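You operate a simulated robot arm through the tools that you are given. There is no shell and no other tool.

The job below is to be done with a simulated robot arm. You get a single attempt, and the scene is never put back.

TASK
The fan runs backwards: change over its phase switch, then jog it to prove it follows the arrow.
Fine: isolate before opening the terminal box; lid shut and isolator on for the jog. Gas stays locked off, igniter isolated.
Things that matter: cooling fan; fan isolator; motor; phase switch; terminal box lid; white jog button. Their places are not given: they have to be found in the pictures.

Only the result counts: the job must be done as asked and must still hold three seconds after the hand-in. Knocking over, shifting, dropping, spilling or breaking anything else fails it. Lids that push on must go on centred and level and be pressed home; caps that screw on are set level and turned clockwise until they are tight.

THE ROBOT
A 6-joint arm with a two-finger parallel gripper, fixed in place. Base frame: the origin is on the floor under the middle of its stand, x ahead of it, y to its left, z up. Lengths are in cm, angles in degrees, forces in N, time in s.
With the tool pointing down near the work surface it reaches from about 10 to 50 cm from the base axis. Its first joint turns from -66.0 to 66.0 degrees. Payload 2.7 kg.
The tool frame sits at the grasp point between the pads (the TCP): z along the fingers, y along the line on which they close. The tips reach 2.3 cm beyond it. The gripper opens to 9.4 cm. The fingers are 3.8 cm wide and 1 cm thick; the gripper's body (5.4 by 9.6 cm) begins 3.9 cm behind the TCP.
Orientation is that of the tool frame in the base frame, as a unit quaternion [x, y, z, w]. With the fingers straight down and closing along the base's y, the tool's x points along the base's -x, its y along +y and its z along -z.

THE INTERFACE
- The arm moves only by the tool send_rows. Its argument "motion" is a list of rows, each a list of 7 numbers: the closure, from 0 (fully open) to 1 (shut), then the shift along the tool's x, y, z in cm, then the turn, a rotation vector about the tool's x, y, z in degrees. In form: [[fingers, dx, dy, dz, ax, ay, az], ...]. A call has 1 to 20 rows; each row shifts and turns the commanded pose from where the row before left it, along the tool's axes as they then stand. A row lasts 0.2 s, in which the tool goes at most 5 cm and 8.6 degrees; a call with a longer step from one row to the next is refused whole, and so is a gripper value outside its range. Where a pose cannot be reached the arm comes as near as it can. A force on the tool above 40 N (or 10 N above the force at the start of the call, whichever is more), or a blocked arm, ends the call early, and 0.2 s more pass. The fingers move at their own pace (about 4.5 cm/s each) and stop on an object; they squeeze with about 44 N. The grip force told is the motor's: it shows also when the fingers shut on nothing. Time passes only in rows, and 0.2 s behind the last, so rows that do not move let the fingers close. It gives the time, the measured TCP pose, the force on the tool (base axes), the opening and the grip force at its end, in the units of the frame above (readings bear some noise), with the torque about the TCP (base axes, N m) and any sound that the robot's microphone picked up.
- Cameras (640 x 400 px; columns grow to the right, rows downward): "scene" is fixed at [6.99, -42.89, 139.88]; the picture's right is [0.83, -0.56, 0.00], its down [-0.35, -0.51, -0.79] and it looks along [0.44, 0.65, -0.62] (base axes); focal length 362 px, centre (320, 200). "wrist" rides on the gripper at [8.6, 1.6, -7.5] in the tool frame; the picture's right is [-0.18, 0.98, 0.00], its down [-0.58, -0.11, -0.81] and it looks along [-0.79, -0.15, 0.59] (tool axes); focal length 243 px, centre (320, 200).
- capture(camera): a new picture of that camera. The clock stands still meanwhile.
- measure_at(camera, pixels): for up to 12 pixels [column, row] of the newest picture of that camera ("zoom" is the newest enlarged one), the place [x, y, z] in the base frame of the surface seen there, good to about 0.3 cm. The clock stands still meanwhile.
- inspect(camera, box): a new picture of the part [left, top, right, bottom] of that camera's present view, enlarged. The clock stands still meanwhile.
- finish_job(): hands the job in; it is judged then, once.

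Open the gripper and draw the arm clear of the work before you hand the job in, unless the task says otherwise.

The tools are called as a command line: name --pt "numbers of a row" for each row, then --argument value for the rest, lists and objects as JSON in quotes. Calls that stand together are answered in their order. send_rows: Moves the arm, as the interface text tells. Its arguments: {"type":"object","properties":{"motion":{"type":"array"}},"required":["motion"]} The other tools are called the same way: capture (camera) takes a picture; measure_at (camera, pixels) gives the place of the surface under pixels of a picture; inspect (camera, box) takes an enlarged picture of a part of a camera's view; finish_job () hands the job in.

At the start:

```text
time: 0.0
tcp_pos: [41.14, 3.64, 103.18]
orientation: [0.0, 1.0, 0.001, 0.001]
ft_force: [0.2, 0.1, -0.3]
ft_torque: [0.0, -0.01, -0.01]
gripper_width: 9.42
finger_force: 0.0
```

scene: 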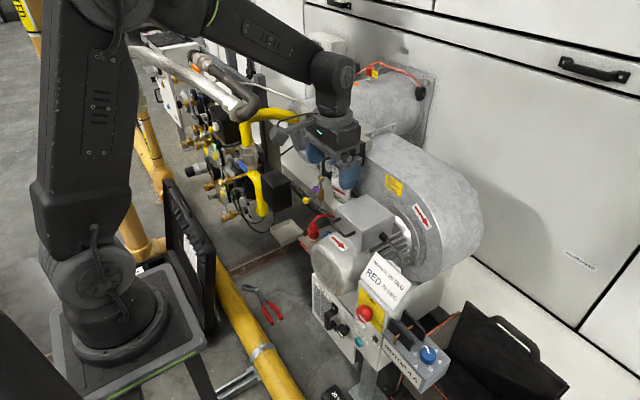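
wrist: 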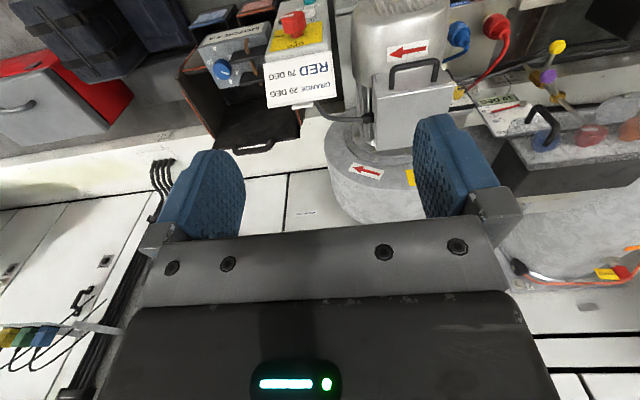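

The first pictures show the fan (about 420,200 in scene), the motor with its terminal box (360,220) and a control panel (370,320). I take enlarged views of these areas to read them.

inspect --camera "scene" --box '[290, 170, 450, 270]'

inspect --camera "scene" --box '[300, 260, 460, 390]'

inspect --camera "wrist" --box '[180, 0, 480, 190]'

inspect --camera "wrist" --box '[420, 0, 640, 140]'

```text
4.00 times, centred on (370, 220) of scene
```

zoom: 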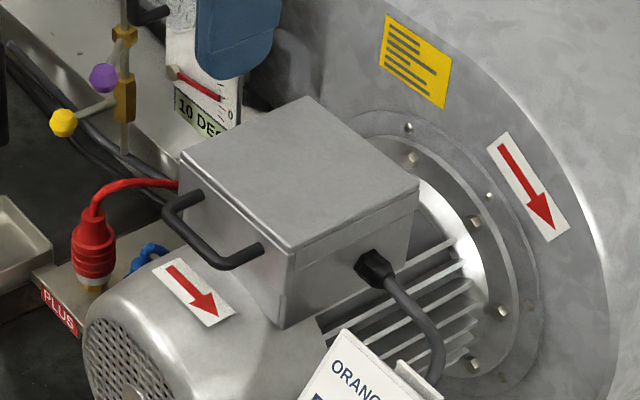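

```text
3.08 times, centred on (380, 325) of scene
```

zoom: 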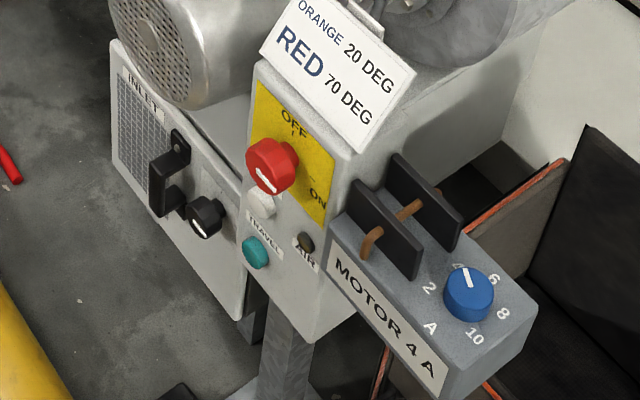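

```text
2.11 times, centred on (330, 95) of wrist
```

zoom: 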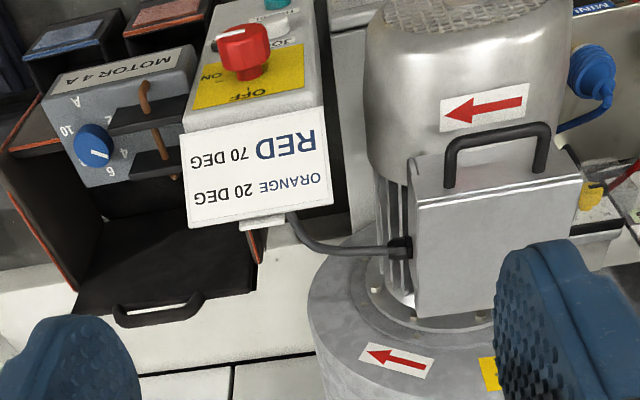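

```text
2.86 times, centred on (530, 70) of wrist
```

zoom: 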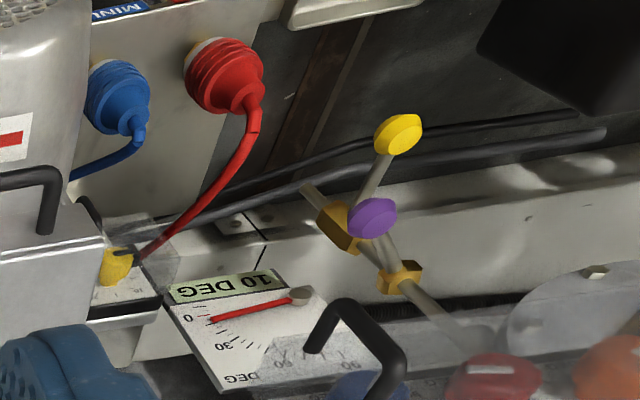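

The panel at about (370,320) holds a red isolator knob on yellow, a white button under it, and a teal button. I zoom harder to read labels and the knob's pointer, and look at the terminal box edges.

inspect --camera "scene" --box '[350, 280, 410, 355]'

measure_at --camera "zoom" --pixels '[[320, 200]]'

inspect --camera "scene" --box '[328, 190, 402, 255]'

inspect --camera "scene" --box '[300, 260, 380, 390]'

inspect --camera "wrist" --box '[265, 0, 345, 60]'

```text
5.33 times, centred on (380, 318) of scene
```

zoom: 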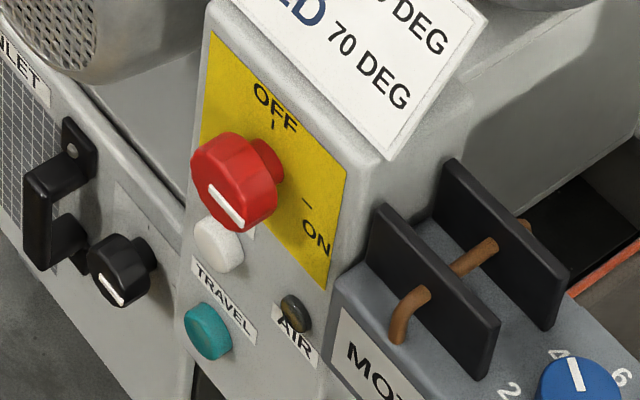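

```text
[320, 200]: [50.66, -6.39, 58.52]
```

```text
6.15 times, centred on (365, 222) of scene
```

zoom: 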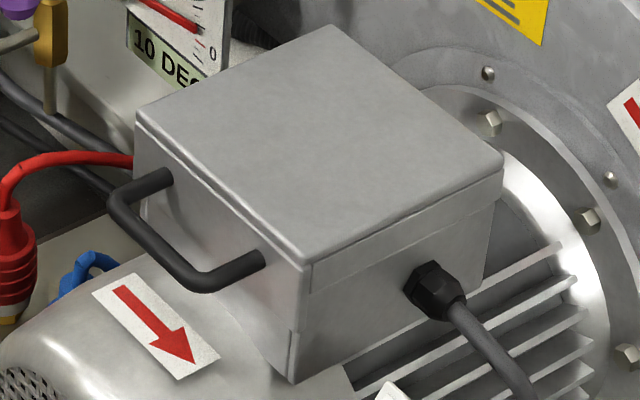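

```text
3.08 times, centred on (340, 325) of scene
```

zoom: 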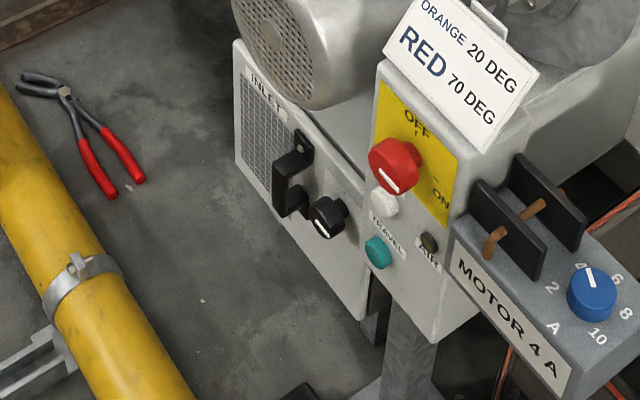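

```text
6.67 times, centred on (305, 30) of wrist
```

zoom: 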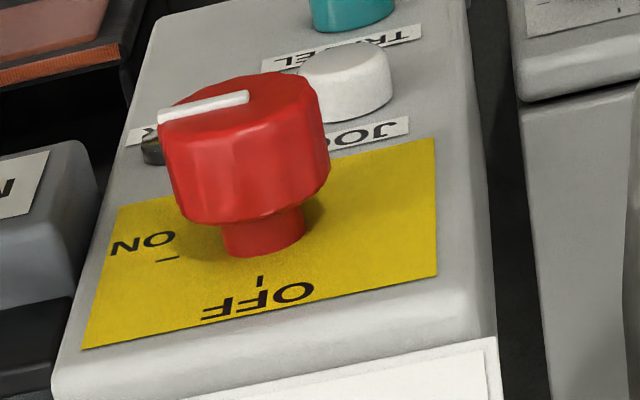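

The knob's white bar points at ON (right side of the panel), with OFF upward; the white button marked JOG is right below it. I now measure panel, knob, button and terminal box points in the scene picture.

capture --camera "scene"

inspect --camera "scene" --box '[350, 280, 410, 355]'

measure_at --camera "zoom" --pixels '[[225, 70], [325, 165], [318, 260], [225, 185], [245, 160], [272, 160], [215, 248], [205, 335], [300, 315], [190, 300], [200, 150], [330, 320]]'

inspect --camera "scene" --box '[328, 190, 402, 255]'

measure_at --camera "zoom" --pixels '[[333, 30], [495, 160], [303, 255], [142, 115], [320, 150], [165, 178], [120, 200], [200, 280], [258, 262], [300, 350], [400, 250], [200, 230]]'

```text
taken
```

scene: 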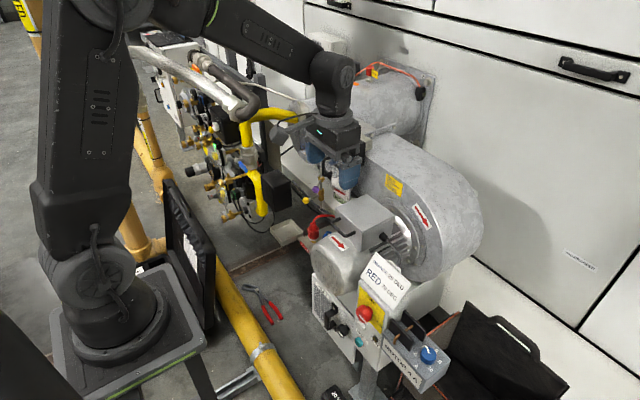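

```text
5.33 times, centred on (380, 318) of scene
```

zoom: 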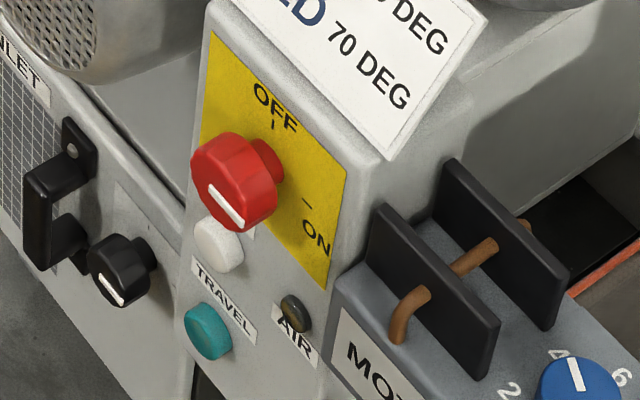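

```text
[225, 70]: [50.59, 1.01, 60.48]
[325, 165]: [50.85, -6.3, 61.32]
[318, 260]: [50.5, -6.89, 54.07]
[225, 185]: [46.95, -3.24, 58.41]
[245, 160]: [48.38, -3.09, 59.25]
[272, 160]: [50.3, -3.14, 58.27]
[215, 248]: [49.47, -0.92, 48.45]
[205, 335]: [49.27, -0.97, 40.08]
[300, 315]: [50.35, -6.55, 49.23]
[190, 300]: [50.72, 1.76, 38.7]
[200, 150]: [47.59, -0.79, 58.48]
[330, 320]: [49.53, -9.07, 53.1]
```

```text
6.15 times, centred on (365, 222) of scene
```

zoom: 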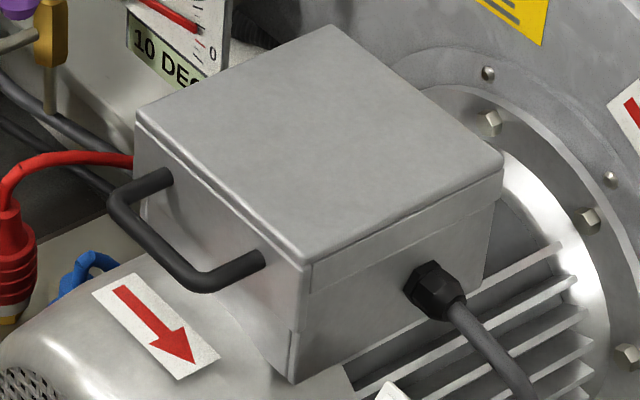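

```text
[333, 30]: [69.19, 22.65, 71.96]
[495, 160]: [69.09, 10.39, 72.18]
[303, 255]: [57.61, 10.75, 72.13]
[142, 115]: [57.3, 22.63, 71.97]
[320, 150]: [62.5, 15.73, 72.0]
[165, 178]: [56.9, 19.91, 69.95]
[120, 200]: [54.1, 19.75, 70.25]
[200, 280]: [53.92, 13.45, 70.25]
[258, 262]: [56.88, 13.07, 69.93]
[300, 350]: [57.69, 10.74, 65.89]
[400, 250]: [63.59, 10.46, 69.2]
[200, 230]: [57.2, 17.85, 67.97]
```

The terminal box top is at z≈72 (x 57–69, y 10.5–22.6) with a bar handle in front at x≈54; the panel faces -x at x≈50.5. I zoom tightly on knob, jog button and the box front to get precise positions.

inspect --camera "scene" --box '[364, 300, 384, 326]'

measure_at --camera "zoom" --pixels '[[320, 200], [220, 180], [330, 310], [270, 250], [400, 330], [150, 180], [300, 60], [420, 200], [480, 150], [530, 150], [250, 390], [150, 360]]'

inspect --camera "scene" --box '[362, 314, 378, 336]'

measure_at --camera "zoom" --pixels '[[320, 200], [300, 150], [270, 200], [330, 250], [360, 230], [400, 200], [250, 120], [420, 300], [200, 100], [380, 160], [200, 180], [450, 250]]'

inspect --camera "scene" --box '[338, 205, 368, 255]'

inspect --camera "wrist" --box '[355, 40, 465, 160]'

```text
15.38 times, centred on (374, 313) of scene
```

zoom: 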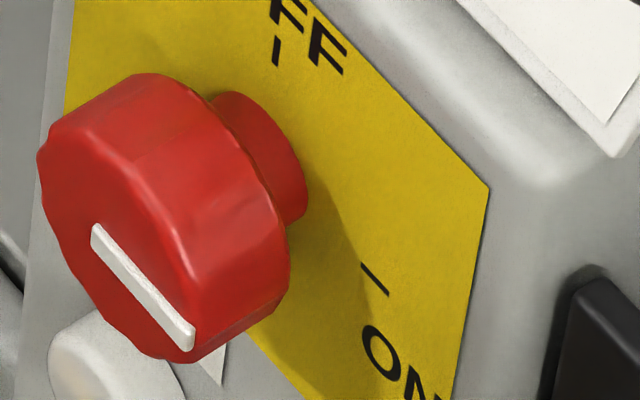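

```text
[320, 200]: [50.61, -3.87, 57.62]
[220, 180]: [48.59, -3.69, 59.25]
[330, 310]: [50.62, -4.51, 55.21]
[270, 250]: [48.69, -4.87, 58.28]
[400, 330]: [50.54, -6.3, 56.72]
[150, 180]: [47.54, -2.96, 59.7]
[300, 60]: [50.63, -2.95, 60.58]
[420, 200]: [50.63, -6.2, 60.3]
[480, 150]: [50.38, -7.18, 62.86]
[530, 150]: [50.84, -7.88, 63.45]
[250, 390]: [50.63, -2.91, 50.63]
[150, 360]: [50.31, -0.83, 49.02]
```

```text
16.00 times, centred on (370, 325) of scene
```

zoom: 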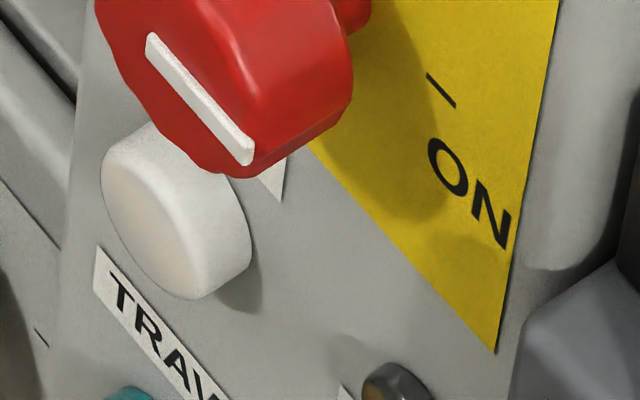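

```text
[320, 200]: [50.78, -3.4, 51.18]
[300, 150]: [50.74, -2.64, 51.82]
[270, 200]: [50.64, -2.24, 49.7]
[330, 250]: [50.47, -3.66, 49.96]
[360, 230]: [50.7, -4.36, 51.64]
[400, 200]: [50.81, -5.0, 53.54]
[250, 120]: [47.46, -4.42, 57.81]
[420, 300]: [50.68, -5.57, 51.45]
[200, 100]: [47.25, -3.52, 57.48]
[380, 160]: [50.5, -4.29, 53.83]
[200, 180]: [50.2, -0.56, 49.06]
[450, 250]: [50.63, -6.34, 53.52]
```

```text
8.00 times, centred on (353, 230) of scene
```

zoom: 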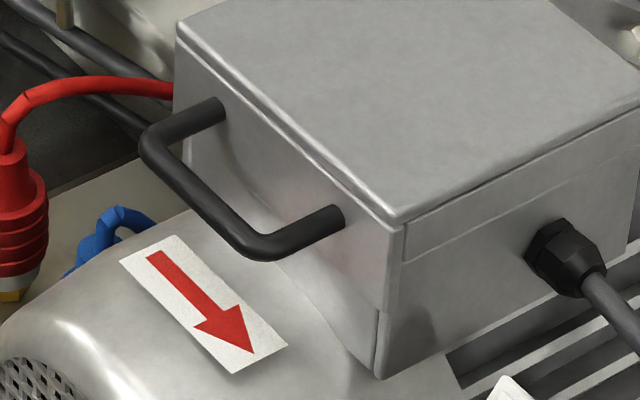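

```text
3.33 times, centred on (410, 100) of wrist
```

zoom: 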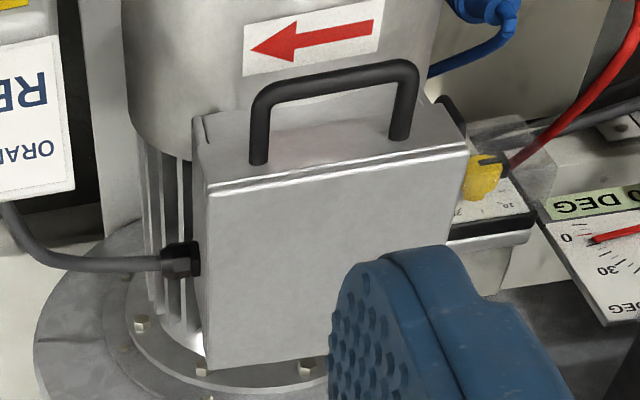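

I look at the lid's rear edge for a hinge, at the card above the panel, and measure the arm's own base to learn its reach.

inspect --camera "scene" --box '[355, 185, 400, 235]'

inspect --camera "wrist" --box '[365, 95, 425, 155]'

measure_at --camera "scene" --pixels '[[110, 350], [90, 340], [85, 285], [90, 220], [95, 130], [105, 30], [130, 10], [260, 40], [335, 75], [335, 130], [250, 345], [60, 385]]'

measure_at --camera "scene" --pixels '[[360, 270], [395, 305], [372, 255], [411, 284], [400, 335], [412, 342], [425, 350], [400, 365], [440, 365], [330, 320], [343, 330], [325, 300]]'

```text
8.00 times, centred on (378, 210) of scene
```

zoom: 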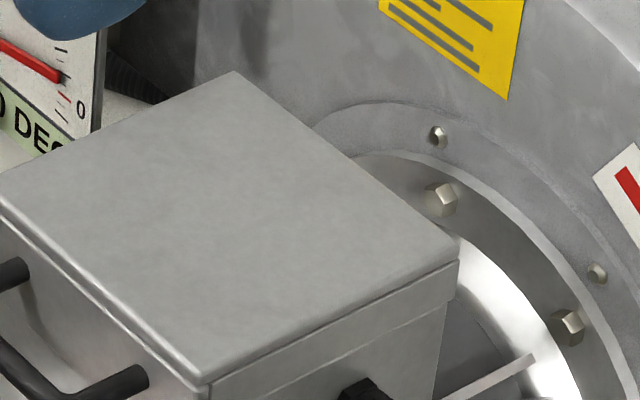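

```text
6.67 times, centred on (395, 125) of wrist
```

zoom: 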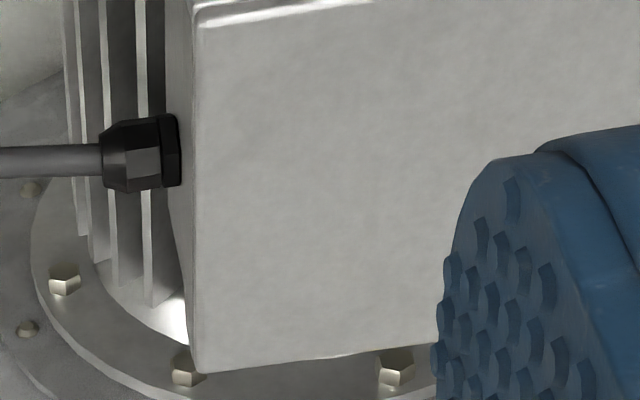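

```text
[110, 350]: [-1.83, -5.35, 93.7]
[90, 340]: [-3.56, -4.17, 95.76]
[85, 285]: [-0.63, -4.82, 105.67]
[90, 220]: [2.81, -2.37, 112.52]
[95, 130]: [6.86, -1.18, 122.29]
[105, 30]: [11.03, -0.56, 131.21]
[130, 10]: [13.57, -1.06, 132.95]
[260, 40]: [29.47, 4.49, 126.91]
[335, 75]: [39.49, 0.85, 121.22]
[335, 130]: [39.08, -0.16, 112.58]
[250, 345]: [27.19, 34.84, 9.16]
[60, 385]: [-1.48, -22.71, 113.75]
```

```text
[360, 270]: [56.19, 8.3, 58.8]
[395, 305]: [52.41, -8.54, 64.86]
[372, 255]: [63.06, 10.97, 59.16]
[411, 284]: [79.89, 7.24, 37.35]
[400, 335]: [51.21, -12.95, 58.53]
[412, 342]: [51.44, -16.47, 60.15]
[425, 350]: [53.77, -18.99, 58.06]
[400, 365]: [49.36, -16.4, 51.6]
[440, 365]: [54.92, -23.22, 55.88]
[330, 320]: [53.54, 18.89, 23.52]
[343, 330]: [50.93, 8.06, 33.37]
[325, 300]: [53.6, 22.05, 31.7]
```

The arm base sits at z≈93, so the panel is below and in front of it; there is no visible latch on the lid. I first move the open gripper down and toward the panel (TCP to about 38, -2.5, 80), still pointing down.

send_rows --pt "0.2 0.45 -0.88 3.3 0 0 0" --pt "0.2 0.45 -0.88 3.3 0 0 0" --pt "0.2 0.45 -0.88 3.3 0 0 0" --pt "0.2 0.45 -0.88 3.3 0 0 0" --pt "0.2 0.45 -0.88 3.3 0 0 0" --pt "0.2 0.45 -0.88 3.3 0 0 0" --pt "0.2 0.44 -0.86 3.3 0 0 0"

```text
time: 1.6
tcp_pos: [37.98, -2.39, 80.08]
orientation: [0.001, 1.0, 0.001, 0.002]
ft_force: [0.1, -0.4, -0.1]
ft_torque: [0.0, 0.0, 0.02]
gripper_width: 7.5
finger_force: 0.1
```

The arm followed exactly. Now I pitch the tool forward by 90° about its y axis in small steps so that the fingers point at the panel (+x).

send_rows --pt "0.2 0 0 0 0 -7.5 0" --pt "0.2 0 0 0 0 -7.5 0" --pt "0.2 0 0 0 0 -7.5 0" --pt "0.2 0 0 0 0 -7.5 0" --pt "0.2 0 0 0 0 -7.5 0" --pt "0.2 0 0 0 0 -7.5 0"

capture --camera "wrist"

capture --camera "scene"

```text
time: 3.0
tcp_pos: [38.01, -2.38, 80.15]
orientation: [0.0, 0.936, 0.002, 0.353]
ft_force: [0.2, -0.1, -1.3]
ft_torque: [0.0, 0.03, -0.02]
gripper_width: 7.54
finger_force: 0.0
out of reach, approached as far as the arm can: row 2
```

```text
taken
```

wrist: 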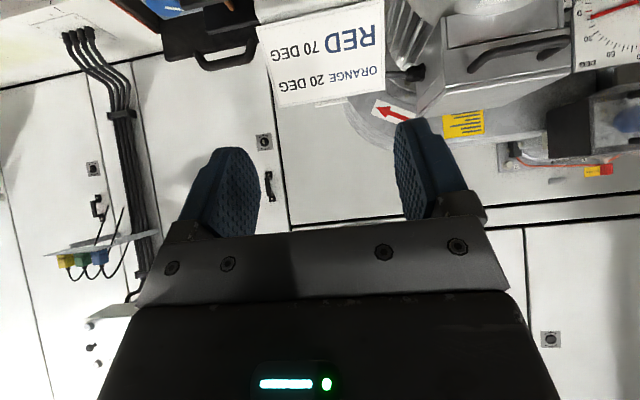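

```text
taken
```

scene: 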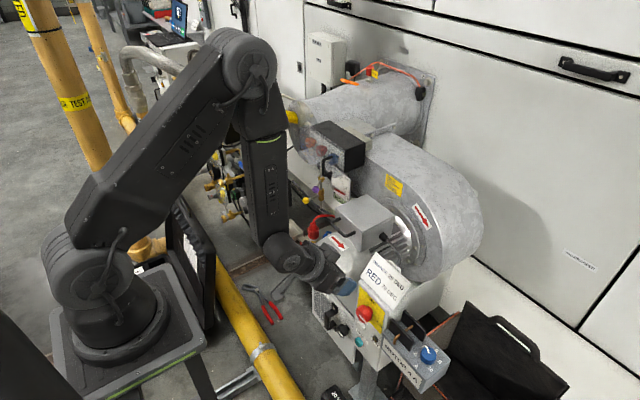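

Row 2 was reported out of reach though the arm moved on; the tool now points about 41° forward of down. I send a still row to see whether the pose settles before going on.

send_rows --pt "0.2 0 0 0 0 0 0"

```text
time: 3.4
tcp_pos: [38.0, -2.38, 80.01]
orientation: [0.001, 0.936, 0.002, 0.353]
ft_force: [0.3, -0.6, -0.7]
ft_torque: [-0.01, -0.03, 0.0]
gripper_width: 7.51
finger_force: 0.1
```

The pose is steady at 41° pitch. I lower the TCP to about (36, -2.4, 66) and then finish the pitch to horizontal.

send_rows --pt "0.2 2.148 0 1.838 0 0 0" --pt "0.2 2.148 0 1.838 0 0 0" --pt "0.2 2.148 0 1.838 0 0 0" --pt "0.2 2.148 0 1.838 0 0 0" --pt "0.2 2.148 0 1.838 0 0 0" --pt "0.2 0 0 0 0 -5 0" --pt "0.2 0 0 0 0 -5 0" --pt "0.2 0 0 0 0 -5 0" --pt "0.2 0 0 0 0 -5 0" --pt "0.2 0 0 0 0 -5 0" --pt "0.2 0 0 0 0 -5 0" --pt "0.2 0 0 0 0 -5 0" --pt "0.2 0 0 0 0 -5 0" --pt "0.2 0 0 0 0 -5 0" --pt "0.2 0 0 0 0 -3.7 0"

capture --camera "wrist"

capture --camera "scene"

```text
time: 6.6
tcp_pos: [36.43, -2.19, 66.0]
orientation: [0.002, 0.708, 0.001, 0.706]
ft_force: [-1.0, 0.4, 0.4]
ft_torque: [-0.02, -0.01, 0.03]
gripper_width: 7.51
finger_force: 0.1
out of reach, approached as far as the arm can: row 15
```

```text
taken
```

wrist: 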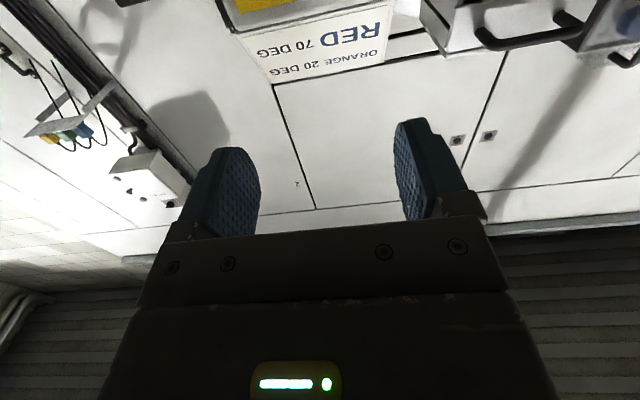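

```text
taken
```

scene: 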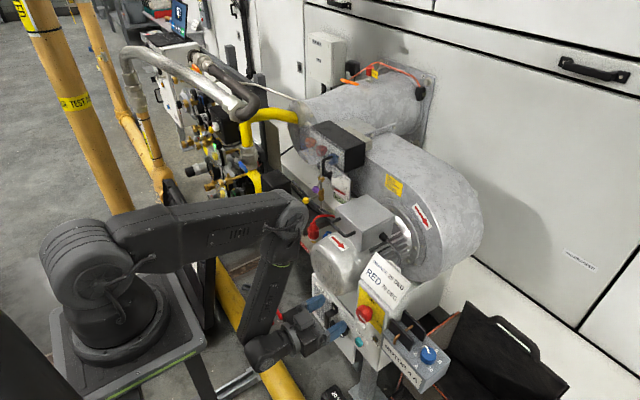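

The tool is now horizontal toward the panel at (36.4, -2.2, 66). I lower it to about knob height (z≈58) so the wrist camera can see the knob.

send_rows --pt "0.2 2.0 0 0 0 0 0" --pt "0.2 2.0 0 0 0 0 0" --pt "0.2 2.0 0 0 0 0 0" --pt "0.2 2.0 0 0 0 0 0"

capture --camera "wrist"

inspect --camera "scene" --box '[280, 270, 440, 370]'

```text
time: 7.6
tcp_pos: [36.45, -2.11, 57.81]
orientation: [0.001, 0.707, 0.002, 0.707]
ft_force: [0.4, -0.7, 0.0]
ft_torque: [0.0, 0.01, -0.02]
gripper_width: 7.55
finger_force: 0.1
```

```text
taken
```

wrist: 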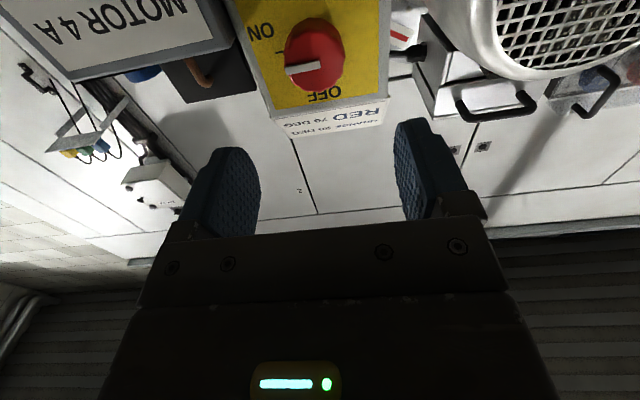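

```text
4.00 times, centred on (360, 320) of scene
```

zoom: 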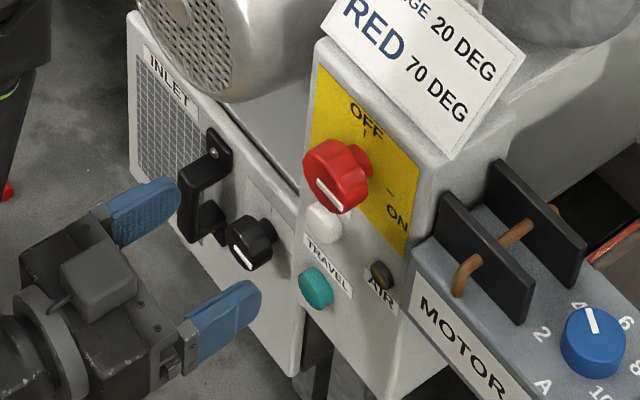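

The wrist camera now sees the knob around (315,55) with its bar pointing to ON. I zoom in and measure its face.

inspect --camera "wrist" --box '[240, 0, 400, 110]'

measure_at --camera "zoom" --pixels '[[310, 220], [250, 215], [350, 200], [300, 300], [300, 150], [195, 285], [315, 265], [240, 330], [360, 340], [500, 100], [480, 300], [420, 350]]'

```text
3.64 times, centred on (320, 55) of wrist
```

zoom: 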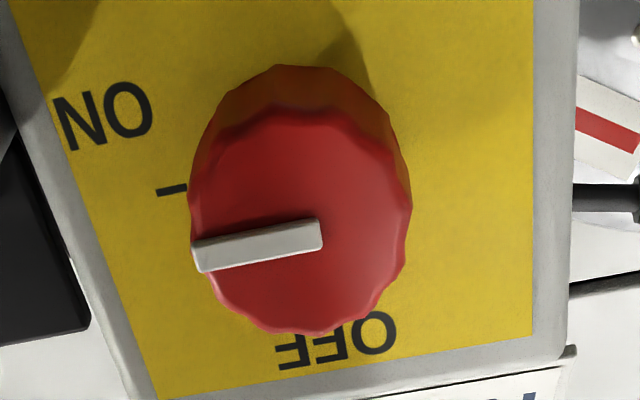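

```text
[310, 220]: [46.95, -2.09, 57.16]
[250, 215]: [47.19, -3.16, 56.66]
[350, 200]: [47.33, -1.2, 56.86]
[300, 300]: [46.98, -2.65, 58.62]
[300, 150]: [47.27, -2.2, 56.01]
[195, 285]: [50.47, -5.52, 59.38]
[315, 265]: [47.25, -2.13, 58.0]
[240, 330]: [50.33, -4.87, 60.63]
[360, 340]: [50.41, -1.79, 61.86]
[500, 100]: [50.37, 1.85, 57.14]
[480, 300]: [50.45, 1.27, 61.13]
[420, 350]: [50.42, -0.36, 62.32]
```

The knob face is at x≈47.15, centred about (y -2.25, z 57.3), diameter ≈4 cm. I align the gripper on its axis and advance until the TCP is at x≈47 with the fingers open to 7.5 cm around it.

send_rows --pt "0.2 0.5 -0.14 0 0 0 0" --pt "0.2 0 0 2.0 0 0 0" --pt "0.2 0 0 2.0 0 0 0" --pt "0.2 0 0 2.0 0 0 0" --pt "0.2 0 0 1.5 0 0 0" --pt "0.2 0 0 1.0 0 0 0" --pt "0.2 0 0 1.0 0 0 0" --pt "0.2 0 0 1.0 0 0 0"

capture --camera "wrist"

inspect --camera "scene" --box '[320, 270, 420, 350]'

```text
time: 9.4
tcp_pos: [46.96, -2.36, 57.39]
orientation: [-0.001, 0.707, 0.002, 0.707]
ft_force: [-0.3, 0.2, 0.0]
ft_torque: [0.05, 0.01, 0.01]
gripper_width: 7.52
finger_force: 0.0
```

```text
taken
```

wrist: 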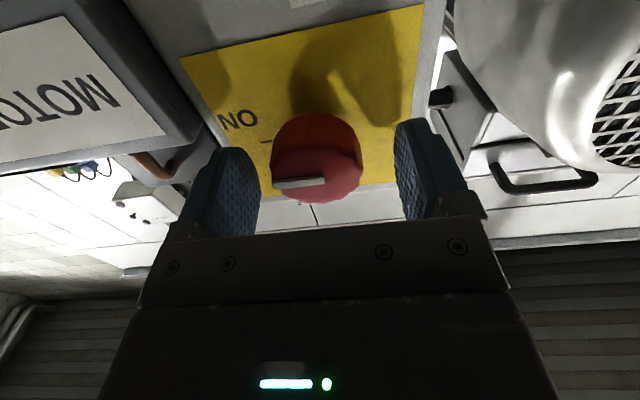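

```text
5.00 times, centred on (370, 310) of scene
```

zoom: 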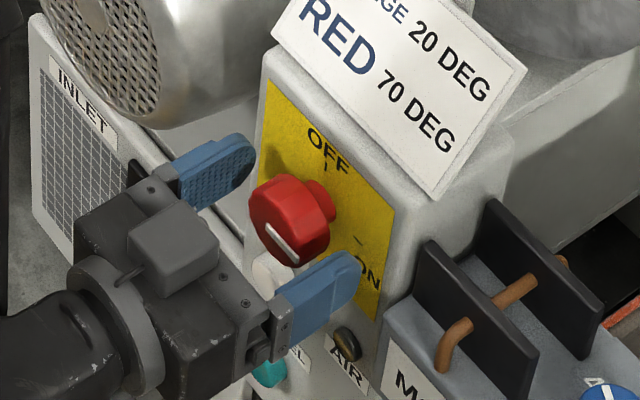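

The knob sits between the pads (270–362 px, pads at 255 and 400). I measure its visible edges to check that it is centred before closing.

measure_at --camera "wrist" --pixels '[[277, 172], [357, 168], [316, 165], [316, 192], [316, 130], [240, 180], [405, 170]]'

```text
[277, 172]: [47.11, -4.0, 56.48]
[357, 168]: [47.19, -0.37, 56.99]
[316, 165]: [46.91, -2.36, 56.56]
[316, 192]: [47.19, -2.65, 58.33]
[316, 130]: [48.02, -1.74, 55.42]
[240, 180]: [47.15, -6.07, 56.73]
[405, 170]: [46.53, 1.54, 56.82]
```

The knob centre is at y≈-2.2, within 0.2 cm of the TCP. I close the fingers on it.

send_rows --pt "0.5 0 0.1 0 0 0 0" --pt "0.8 0 0 0 0 0 0" --pt "1.0 0 0 0 0 0 0" --pt "1.0 0 0 0 0 0 0" --pt "1.0 0 0 0 0 0 0"

```text
time: 10.6
tcp_pos: [46.95, -2.5, 57.42]
orientation: [0.004, 0.707, -0.001, 0.707]
ft_force: [9.4, -31.0, -3.8]
ft_torque: [-0.07, 0.04, 0.6]
gripper_width: 4.29
finger_force: 44.3
```

The knob is gripped (4.29 cm), but a side force of -31 N in y says the gripper is slightly off to +y. I shift 0.2 cm to -y to relax it.

send_rows --pt "1.0 0 -0.1 0 0 0 0" --pt "1.0 0 -0.1 0 0 0 0"

```text
time: 11.2
tcp_pos: [47.0, -2.47, 57.47]
orientation: [0.002, 0.707, 0.001, 0.707]
ft_force: [12.0, -20.7, -7.7]
ft_torque: [-0.06, -0.12, -0.16]
gripper_width: 4.27
finger_force: 45.3
```

Side force fell to about -21 N; I shift further the same way, a little downward and forward, following the force readings.

send_rows --pt "1.0 0.05 -0.15 0.05 0 0 0" --pt "1.0 0 -0.05 0.05 0 0 0"

```text
time: 11.8
tcp_pos: [46.97, -2.5, 57.3]
orientation: [-0.001, 0.707, 0.003, 0.708]
ft_force: [-17.0, 2.7, 16.4]
ft_torque: [-0.03, 0.18, -0.92]
gripper_width: 4.31
finger_force: 44.9
```

Side force is gone, with small forces now in x and z from the last nudge; I undo that part and start the turn toward OFF (negative about tool z).

send_rows --pt "1.0 -0.03 0 -0.06 0 0 0" --pt "1.0 0 0 0 0 0 -5" --pt "1.0 0 0 0 0 0 -5" --pt "1.0 0 0 0 0 0 -5" --pt "1.0 0 0 0 0 0 -5"

capture --camera "wrist"

inspect --camera "scene" --box '[320, 270, 420, 350]'

```text
time: 13.0
tcp_pos: [46.98, -2.42, 57.38]
orientation: [-0.125, 0.696, -0.12, 0.696]
ft_force: [-19.2, 21.3, 14.3]
ft_torque: [0.1, 0.24, -0.59]
gripper_width: 4.29
finger_force: 44.8
```

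```text
taken
```

wrist: 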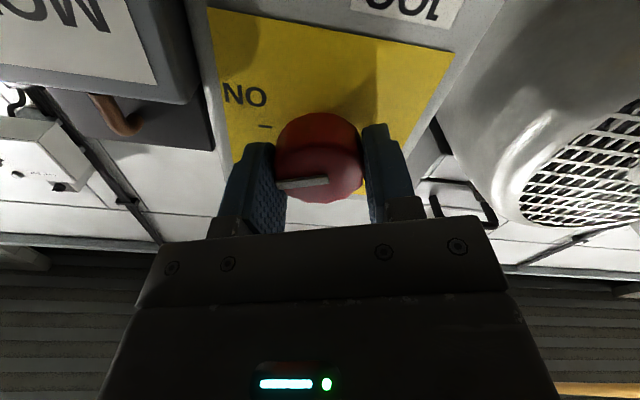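

```text
5.00 times, centred on (370, 310) of scene
```

zoom: 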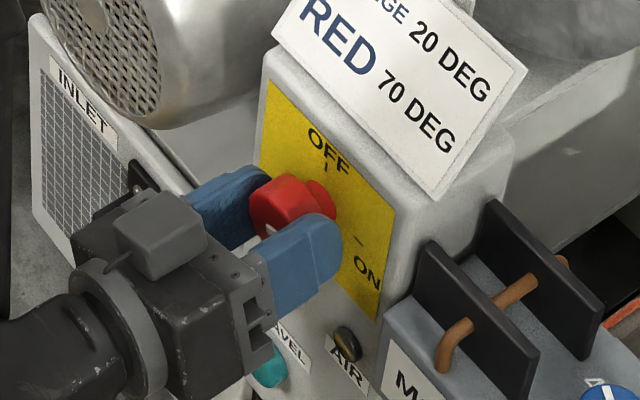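

The knob follows the gripper (20° turned, bar still aligned with it). I relax the small side forces and continue the turn.

send_rows --pt "1.0 -0.056 0.065 -0.06 0 0 0" --pt "1.0 0 0 0 0 0 -5" --pt "1.0 0 0 0 0 0 -5" --pt "1.0 0 0 0 0 0 -5" --pt "1.0 0 0 0 0 0 -5"

```text
time: 14.2
tcp_pos: [46.97, -2.44, 57.41]
orientation: [-0.243, 0.665, -0.24, 0.664]
ft_force: [10.1, 23.0, -13.5]
ft_torque: [0.04, 0.38, -1.25]
gripper_width: 4.26
finger_force: 45.3
```

40° turned. I relax again and continue.

send_rows --pt "1.0 -0.021 0.087 0.03 0 0 0" --pt "1.0 0 0 0 0 0 -5" --pt "1.0 0 0 0 0 0 -5" --pt "1.0 0 0 0 0 0 -5" --pt "1.0 0 0 0 0 0 -5"

capture --camera "wrist"

```text
time: 15.4
tcp_pos: [46.95, -2.39, 57.42]
orientation: [-0.353, 0.613, -0.353, 0.612]
ft_force: [1.1, 16.5, -7.7]
ft_torque: [0.02, 0.24, -1.06]
gripper_width: 4.27
finger_force: 45.3
```

```text
taken
```

wrist: 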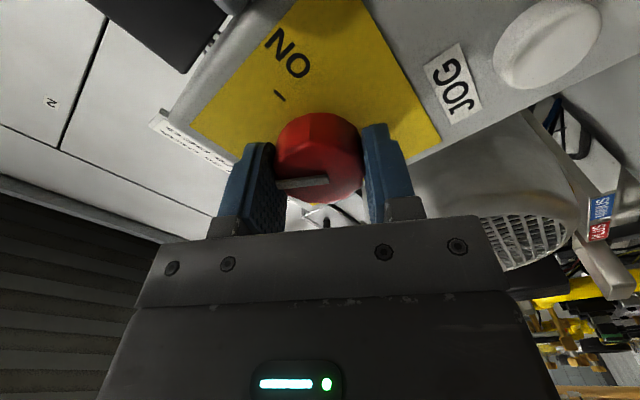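

60° turned with the knob still following. I do the last 30° to bring the bar to OFF.

send_rows --pt "1.0 -0.033 0.042 0 0 0 0" --pt "1.0 0 0 0 0 0 -5" --pt "1.0 0 0 0 0 0 -5" --pt "1.0 0 0 0 0 0 -5" --pt "1.0 0 0 0 0 0 -5" --pt "1.0 0 0 0 0 0 -5" --pt "1.0 0 0 0 0 0 -5"

capture --camera "wrist"

inspect --camera "scene" --box '[320, 270, 420, 350]'

```text
time: 17.0
tcp_pos: [46.94, -2.38, 57.21]
orientation: [-0.5, 0.501, -0.499, 0.499]
ft_force: [9.3, 9.0, -18.8]
ft_torque: [0.04, -0.54, -0.78]
gripper_width: 4.28
finger_force: 45.2
```

```text
taken
```

wrist: 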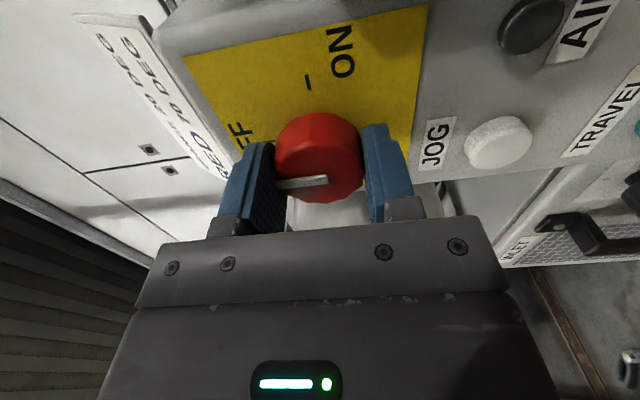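

```text
5.00 times, centred on (370, 310) of scene
```

zoom: 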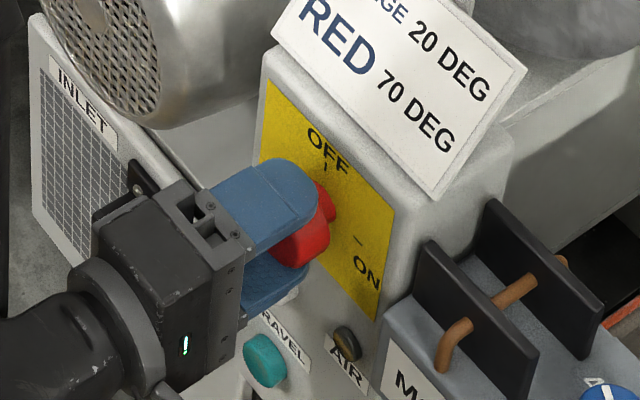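

The gripper has turned 90° with the bar still aligned to it. I open a little and back straight off to see where the pointer rests.

send_rows --pt "0.35 0 0 0 0 0 0" --pt "0.35 0 0 0 0 0 0" --pt "0.35 0 0 0 0 0 0" --pt "0.35 0 0 -1.0 0 0 0" --pt "0.35 0 0 -2.0 0 0 0" --pt "0.35 0 0 -2.0 0 0 0" --pt "0.35 0 0 -2.0 0 0 0" --pt "0.35 0 0 -2.0 0 0 0"

inspect --camera "scene" --box '[340, 290, 400, 340]'

capture --camera "wrist"

```text
time: 18.8
tcp_pos: [37.87, -2.56, 57.3]
orientation: [-0.499, 0.501, -0.499, 0.501]
ft_force: [-0.4, 1.1, 0.2]
ft_torque: [0.02, -0.01, 0.01]
gripper_width: 6.12
finger_force: 0.1
```

```text
8.00 times, centred on (370, 315) of scene
```

zoom: 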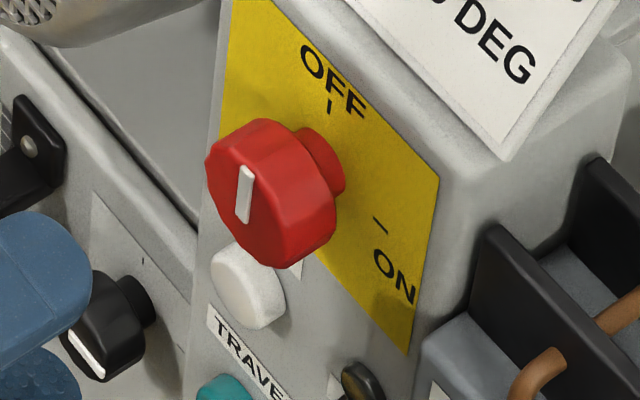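

```text
taken
```

wrist: 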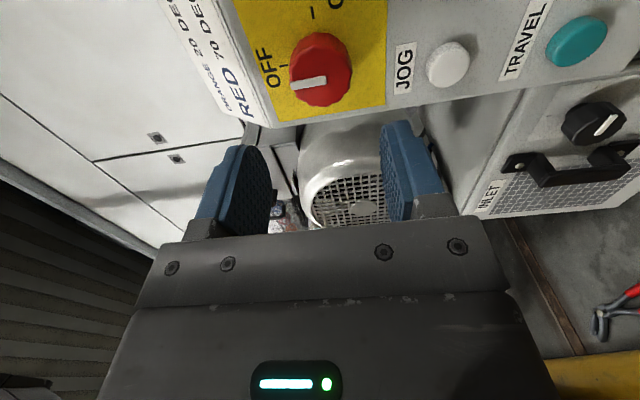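

The pointer now stands upright at OFF. While the wrist camera sees the JOG button (447,63) well, I measure it, then the handle and motor around the box.

inspect --camera "wrist" --box '[380, 10, 520, 110]'

measure_at --camera "zoom" --pixels '[[300, 205], [340, 215], [320, 190], [320, 240], [280, 220], [300, 235], [250, 300], [400, 150], [420, 330], [500, 230]]'

inspect --camera "scene" --box '[300, 195, 400, 290]'

measure_at --camera "zoom" --pixels '[[265, 105], [228, 145], [210, 250], [310, 320], [150, 330], [240, 280], [330, 250], [380, 370], [60, 130], [60, 250], [120, 300], [200, 180]]'

```text
4.00 times, centred on (450, 60) of wrist
```

zoom: 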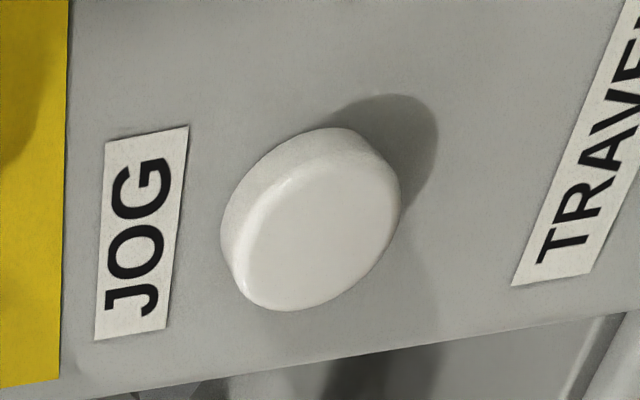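

```text
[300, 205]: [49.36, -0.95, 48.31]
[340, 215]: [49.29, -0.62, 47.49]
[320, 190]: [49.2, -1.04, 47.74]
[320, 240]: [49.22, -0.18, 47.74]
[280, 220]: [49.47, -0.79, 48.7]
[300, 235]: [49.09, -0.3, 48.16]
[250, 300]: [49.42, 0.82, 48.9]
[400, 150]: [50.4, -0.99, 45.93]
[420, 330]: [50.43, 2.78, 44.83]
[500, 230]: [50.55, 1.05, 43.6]
```

```text
4.21 times, centred on (350, 242) of scene
```

zoom: 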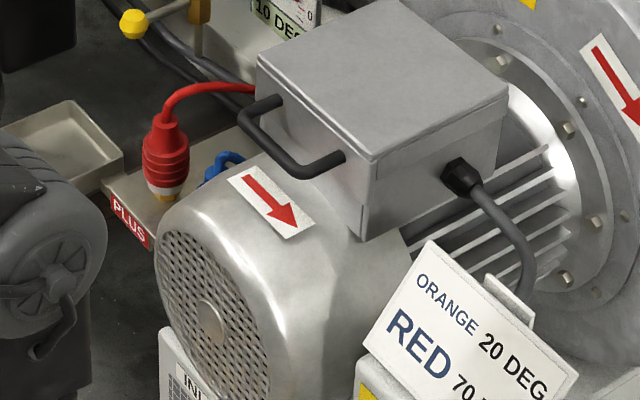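

```text
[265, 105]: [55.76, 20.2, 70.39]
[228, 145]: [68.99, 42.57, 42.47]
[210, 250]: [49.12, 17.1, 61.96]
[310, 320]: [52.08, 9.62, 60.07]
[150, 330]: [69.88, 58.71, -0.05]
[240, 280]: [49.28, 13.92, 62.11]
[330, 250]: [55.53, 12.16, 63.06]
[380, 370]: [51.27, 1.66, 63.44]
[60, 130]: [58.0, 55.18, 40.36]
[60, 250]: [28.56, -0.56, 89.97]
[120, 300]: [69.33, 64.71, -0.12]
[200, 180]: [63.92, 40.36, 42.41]
```

JOG's face centre is about (49.25, -0.45, 47.85). I measure the card and the motor's top under the handle, to be sure that the gripper's path to the lid handle is free.

measure_at --camera "zoom" --pixels '[[430, 245], [500, 285], [570, 370], [370, 340], [300, 225], [265, 195], [245, 175], [285, 165], [255, 130], [335, 158], [275, 105], [365, 200]]'

send_rows --pt "0.35 0 -2.5 0 0 0 0" --pt "0.35 0 -2.5 0 0 0 0" --pt "0.35 0 -2.5 0 0 0 0" --pt "0.35 0 -2.5 0 0 0 0" --pt "0.35 0 -2.5 0 0 0 0"

```text
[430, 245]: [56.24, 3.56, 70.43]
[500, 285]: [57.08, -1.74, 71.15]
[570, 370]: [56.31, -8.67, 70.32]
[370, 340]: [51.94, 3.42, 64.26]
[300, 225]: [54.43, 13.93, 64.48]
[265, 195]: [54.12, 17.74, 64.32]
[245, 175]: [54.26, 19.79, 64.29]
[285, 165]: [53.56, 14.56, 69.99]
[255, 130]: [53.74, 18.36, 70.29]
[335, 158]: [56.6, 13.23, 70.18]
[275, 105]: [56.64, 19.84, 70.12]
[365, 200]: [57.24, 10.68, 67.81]
```

```text
time: 20.0
tcp_pos: [37.85, -2.35, 69.9]
orientation: [-0.5, 0.501, -0.498, 0.5]
ft_force: [0.2, -0.3, 0.9]
ft_torque: [0.02, -0.01, -0.01]
gripper_width: 6.12
finger_force: 0.2
```

The bar runs at about x 54.1, z 69.8 from y 13.2 to 19.9, and the motor top under it is at z 64.4, so a finger fits below. I swing the horizontal gripper sideways to y≈16.6 at a safe stand-off (x≈38).

send_rows --pt "0.5 -3.0 0 0 0 0 0" --pt "0.5 -3.2 0 0 0 0 0" --pt "0.5 -3.2 0 0 0 0 0" --pt "0.5 -3.2 0 0 0 0 0" --pt "0.5 -3.2 0 0 0 0 0" --pt "0.5 -3.15 0 0 0 0 0" --pt "0.5 0 0 0 0 0 0"

capture --camera "wrist"

capture --camera "scene"

```text
time: 21.6
tcp_pos: [37.85, 16.57, 69.91]
orientation: [-0.499, 0.501, -0.499, 0.501]
ft_force: [-0.1, -0.7, 0.6]
ft_torque: [0.0, 0.0, 0.0]
gripper_width: 4.7
finger_force: 0.0
```

```text
taken
```

wrist: 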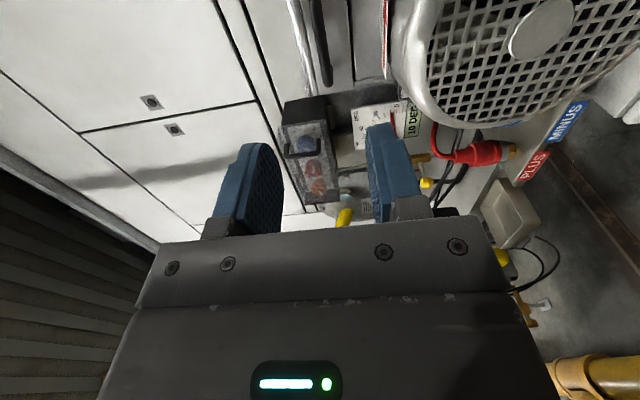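

```text
taken
```

scene: 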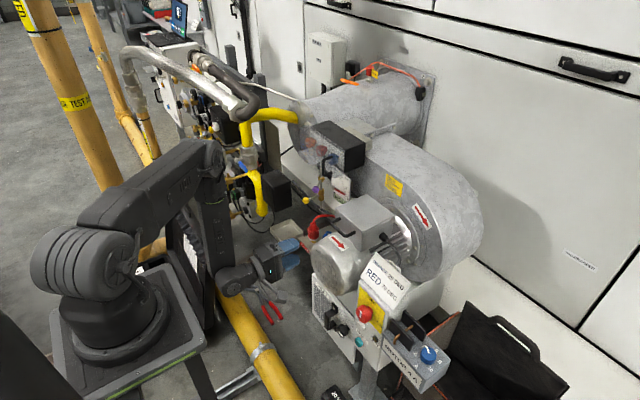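

The gripper is aligned with the handle in y. I advance to x≈48, checking the pictures before the fingers pass over and under the bar.

send_rows --pt "0.5 0 0 2.5 0 0 0" --pt "0.5 0 0 2.5 0 0 0" --pt "0.5 0 0 2.5 0 0 0" --pt "0.5 0 0 2.5 0 0 0"

capture --camera "wrist"

inspect --camera "scene" --box '[270, 190, 400, 280]'

```text
time: 22.6
tcp_pos: [47.96, 16.48, 69.91]
orientation: [-0.499, 0.501, -0.499, 0.501]
ft_force: [0.3, 1.3, 0.0]
ft_torque: [0.0, -0.01, -0.02]
gripper_width: 4.7
finger_force: 0.0
```

```text
taken
```

wrist: 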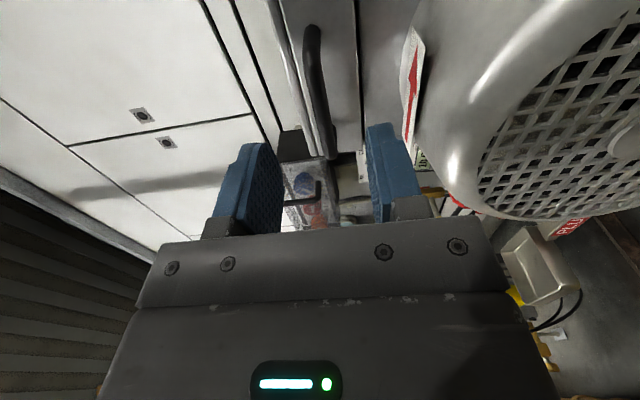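

```text
4.44 times, centred on (335, 235) of scene
```

zoom: 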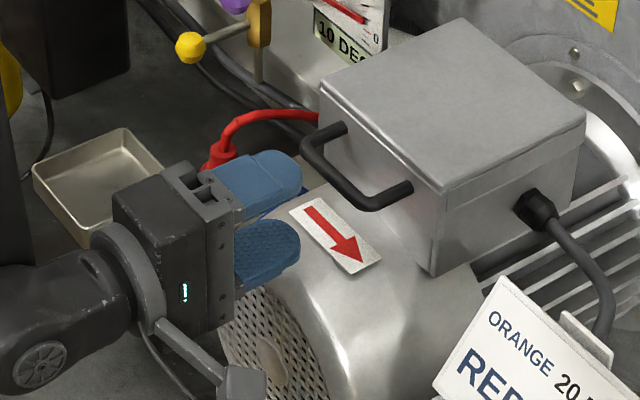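

The bar (310,30)–(330,180) in the wrist view lies between the two pads. I advance slowly so the fingers straddle it, TCP at x≈54.

send_rows --pt "0.5 0 0 1.5 0 0 0" --pt "0.5 0 0 1.5 0 0 0" --pt "0.5 0 0 1.5 0 0 0" --pt "0.5 0 0 1.4 0 0 0"

capture --camera "wrist"

inspect --camera "scene" --box '[290, 180, 400, 270]'

```text
time: 23.6
tcp_pos: [53.91, 16.51, 69.85]
orientation: [-0.499, 0.501, -0.499, 0.501]
ft_force: [-0.2, -0.4, 0.7]
ft_torque: [-0.03, 0.0, 0.0]
gripper_width: 4.72
finger_force: 0.2
```

```text
taken
```

wrist: 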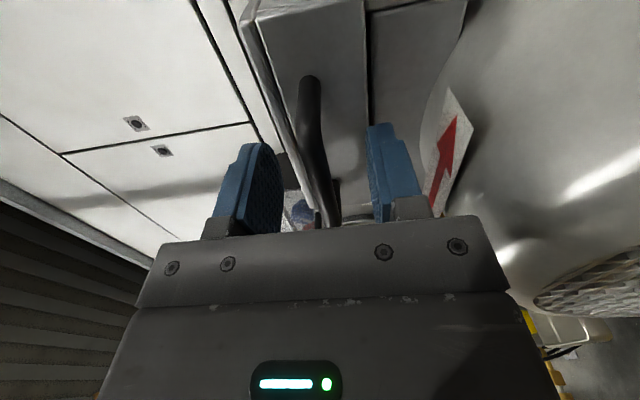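

```text
4.44 times, centred on (345, 225) of scene
```

zoom: 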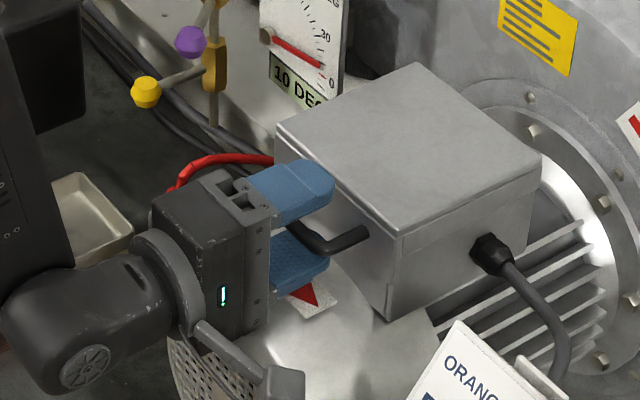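

The bar is inside the fingers. I close to a loose cage (about 1.9 cm opening around the ~1.2 cm bar) and lift 3 cm to see whether the lid hinges up.

send_rows --pt "0.8 0 0 -0.1 0 0 0" --pt "0.8 0 0 0 0 0 0" --pt "0.8 0 0 0 0 0 0" --pt "0.8 0 -0.5 0 0 0 0" --pt "0.8 0 -0.5 0 0 0 0" --pt "0.8 0 -0.5 0 0 0 0" --pt "0.8 0 -0.5 0 0 0 0" --pt "0.8 0 -0.5 0 0 0 0" --pt "0.8 0 -0.5 0 0 0 0"

capture --camera "wrist"

inspect --camera "scene" --box '[290, 180, 400, 270]'

```text
time: 25.6
tcp_pos: [53.83, 16.55, 72.91]
orientation: [-0.499, 0.501, -0.499, 0.5]
ft_force: [0.4, 0.5, -1.5]
ft_torque: [-0.01, -0.03, -0.01]
gripper_width: 1.94
finger_force: 0.8
```

```text
taken
```

wrist: 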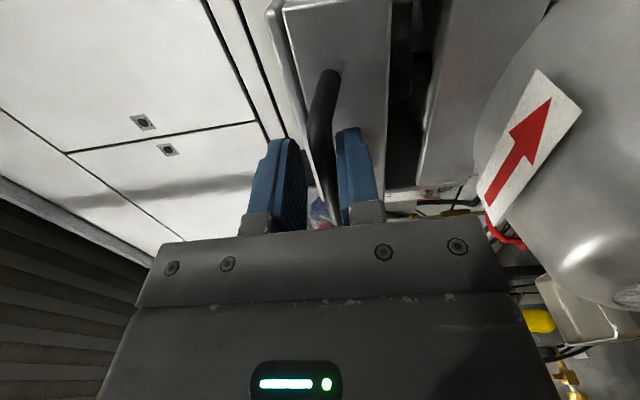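

```text
4.44 times, centred on (345, 225) of scene
```

zoom: 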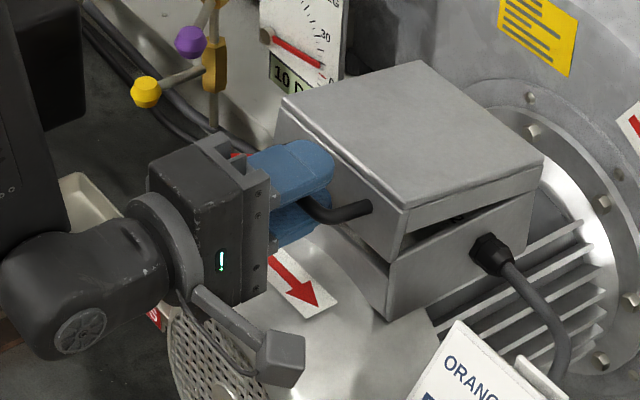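

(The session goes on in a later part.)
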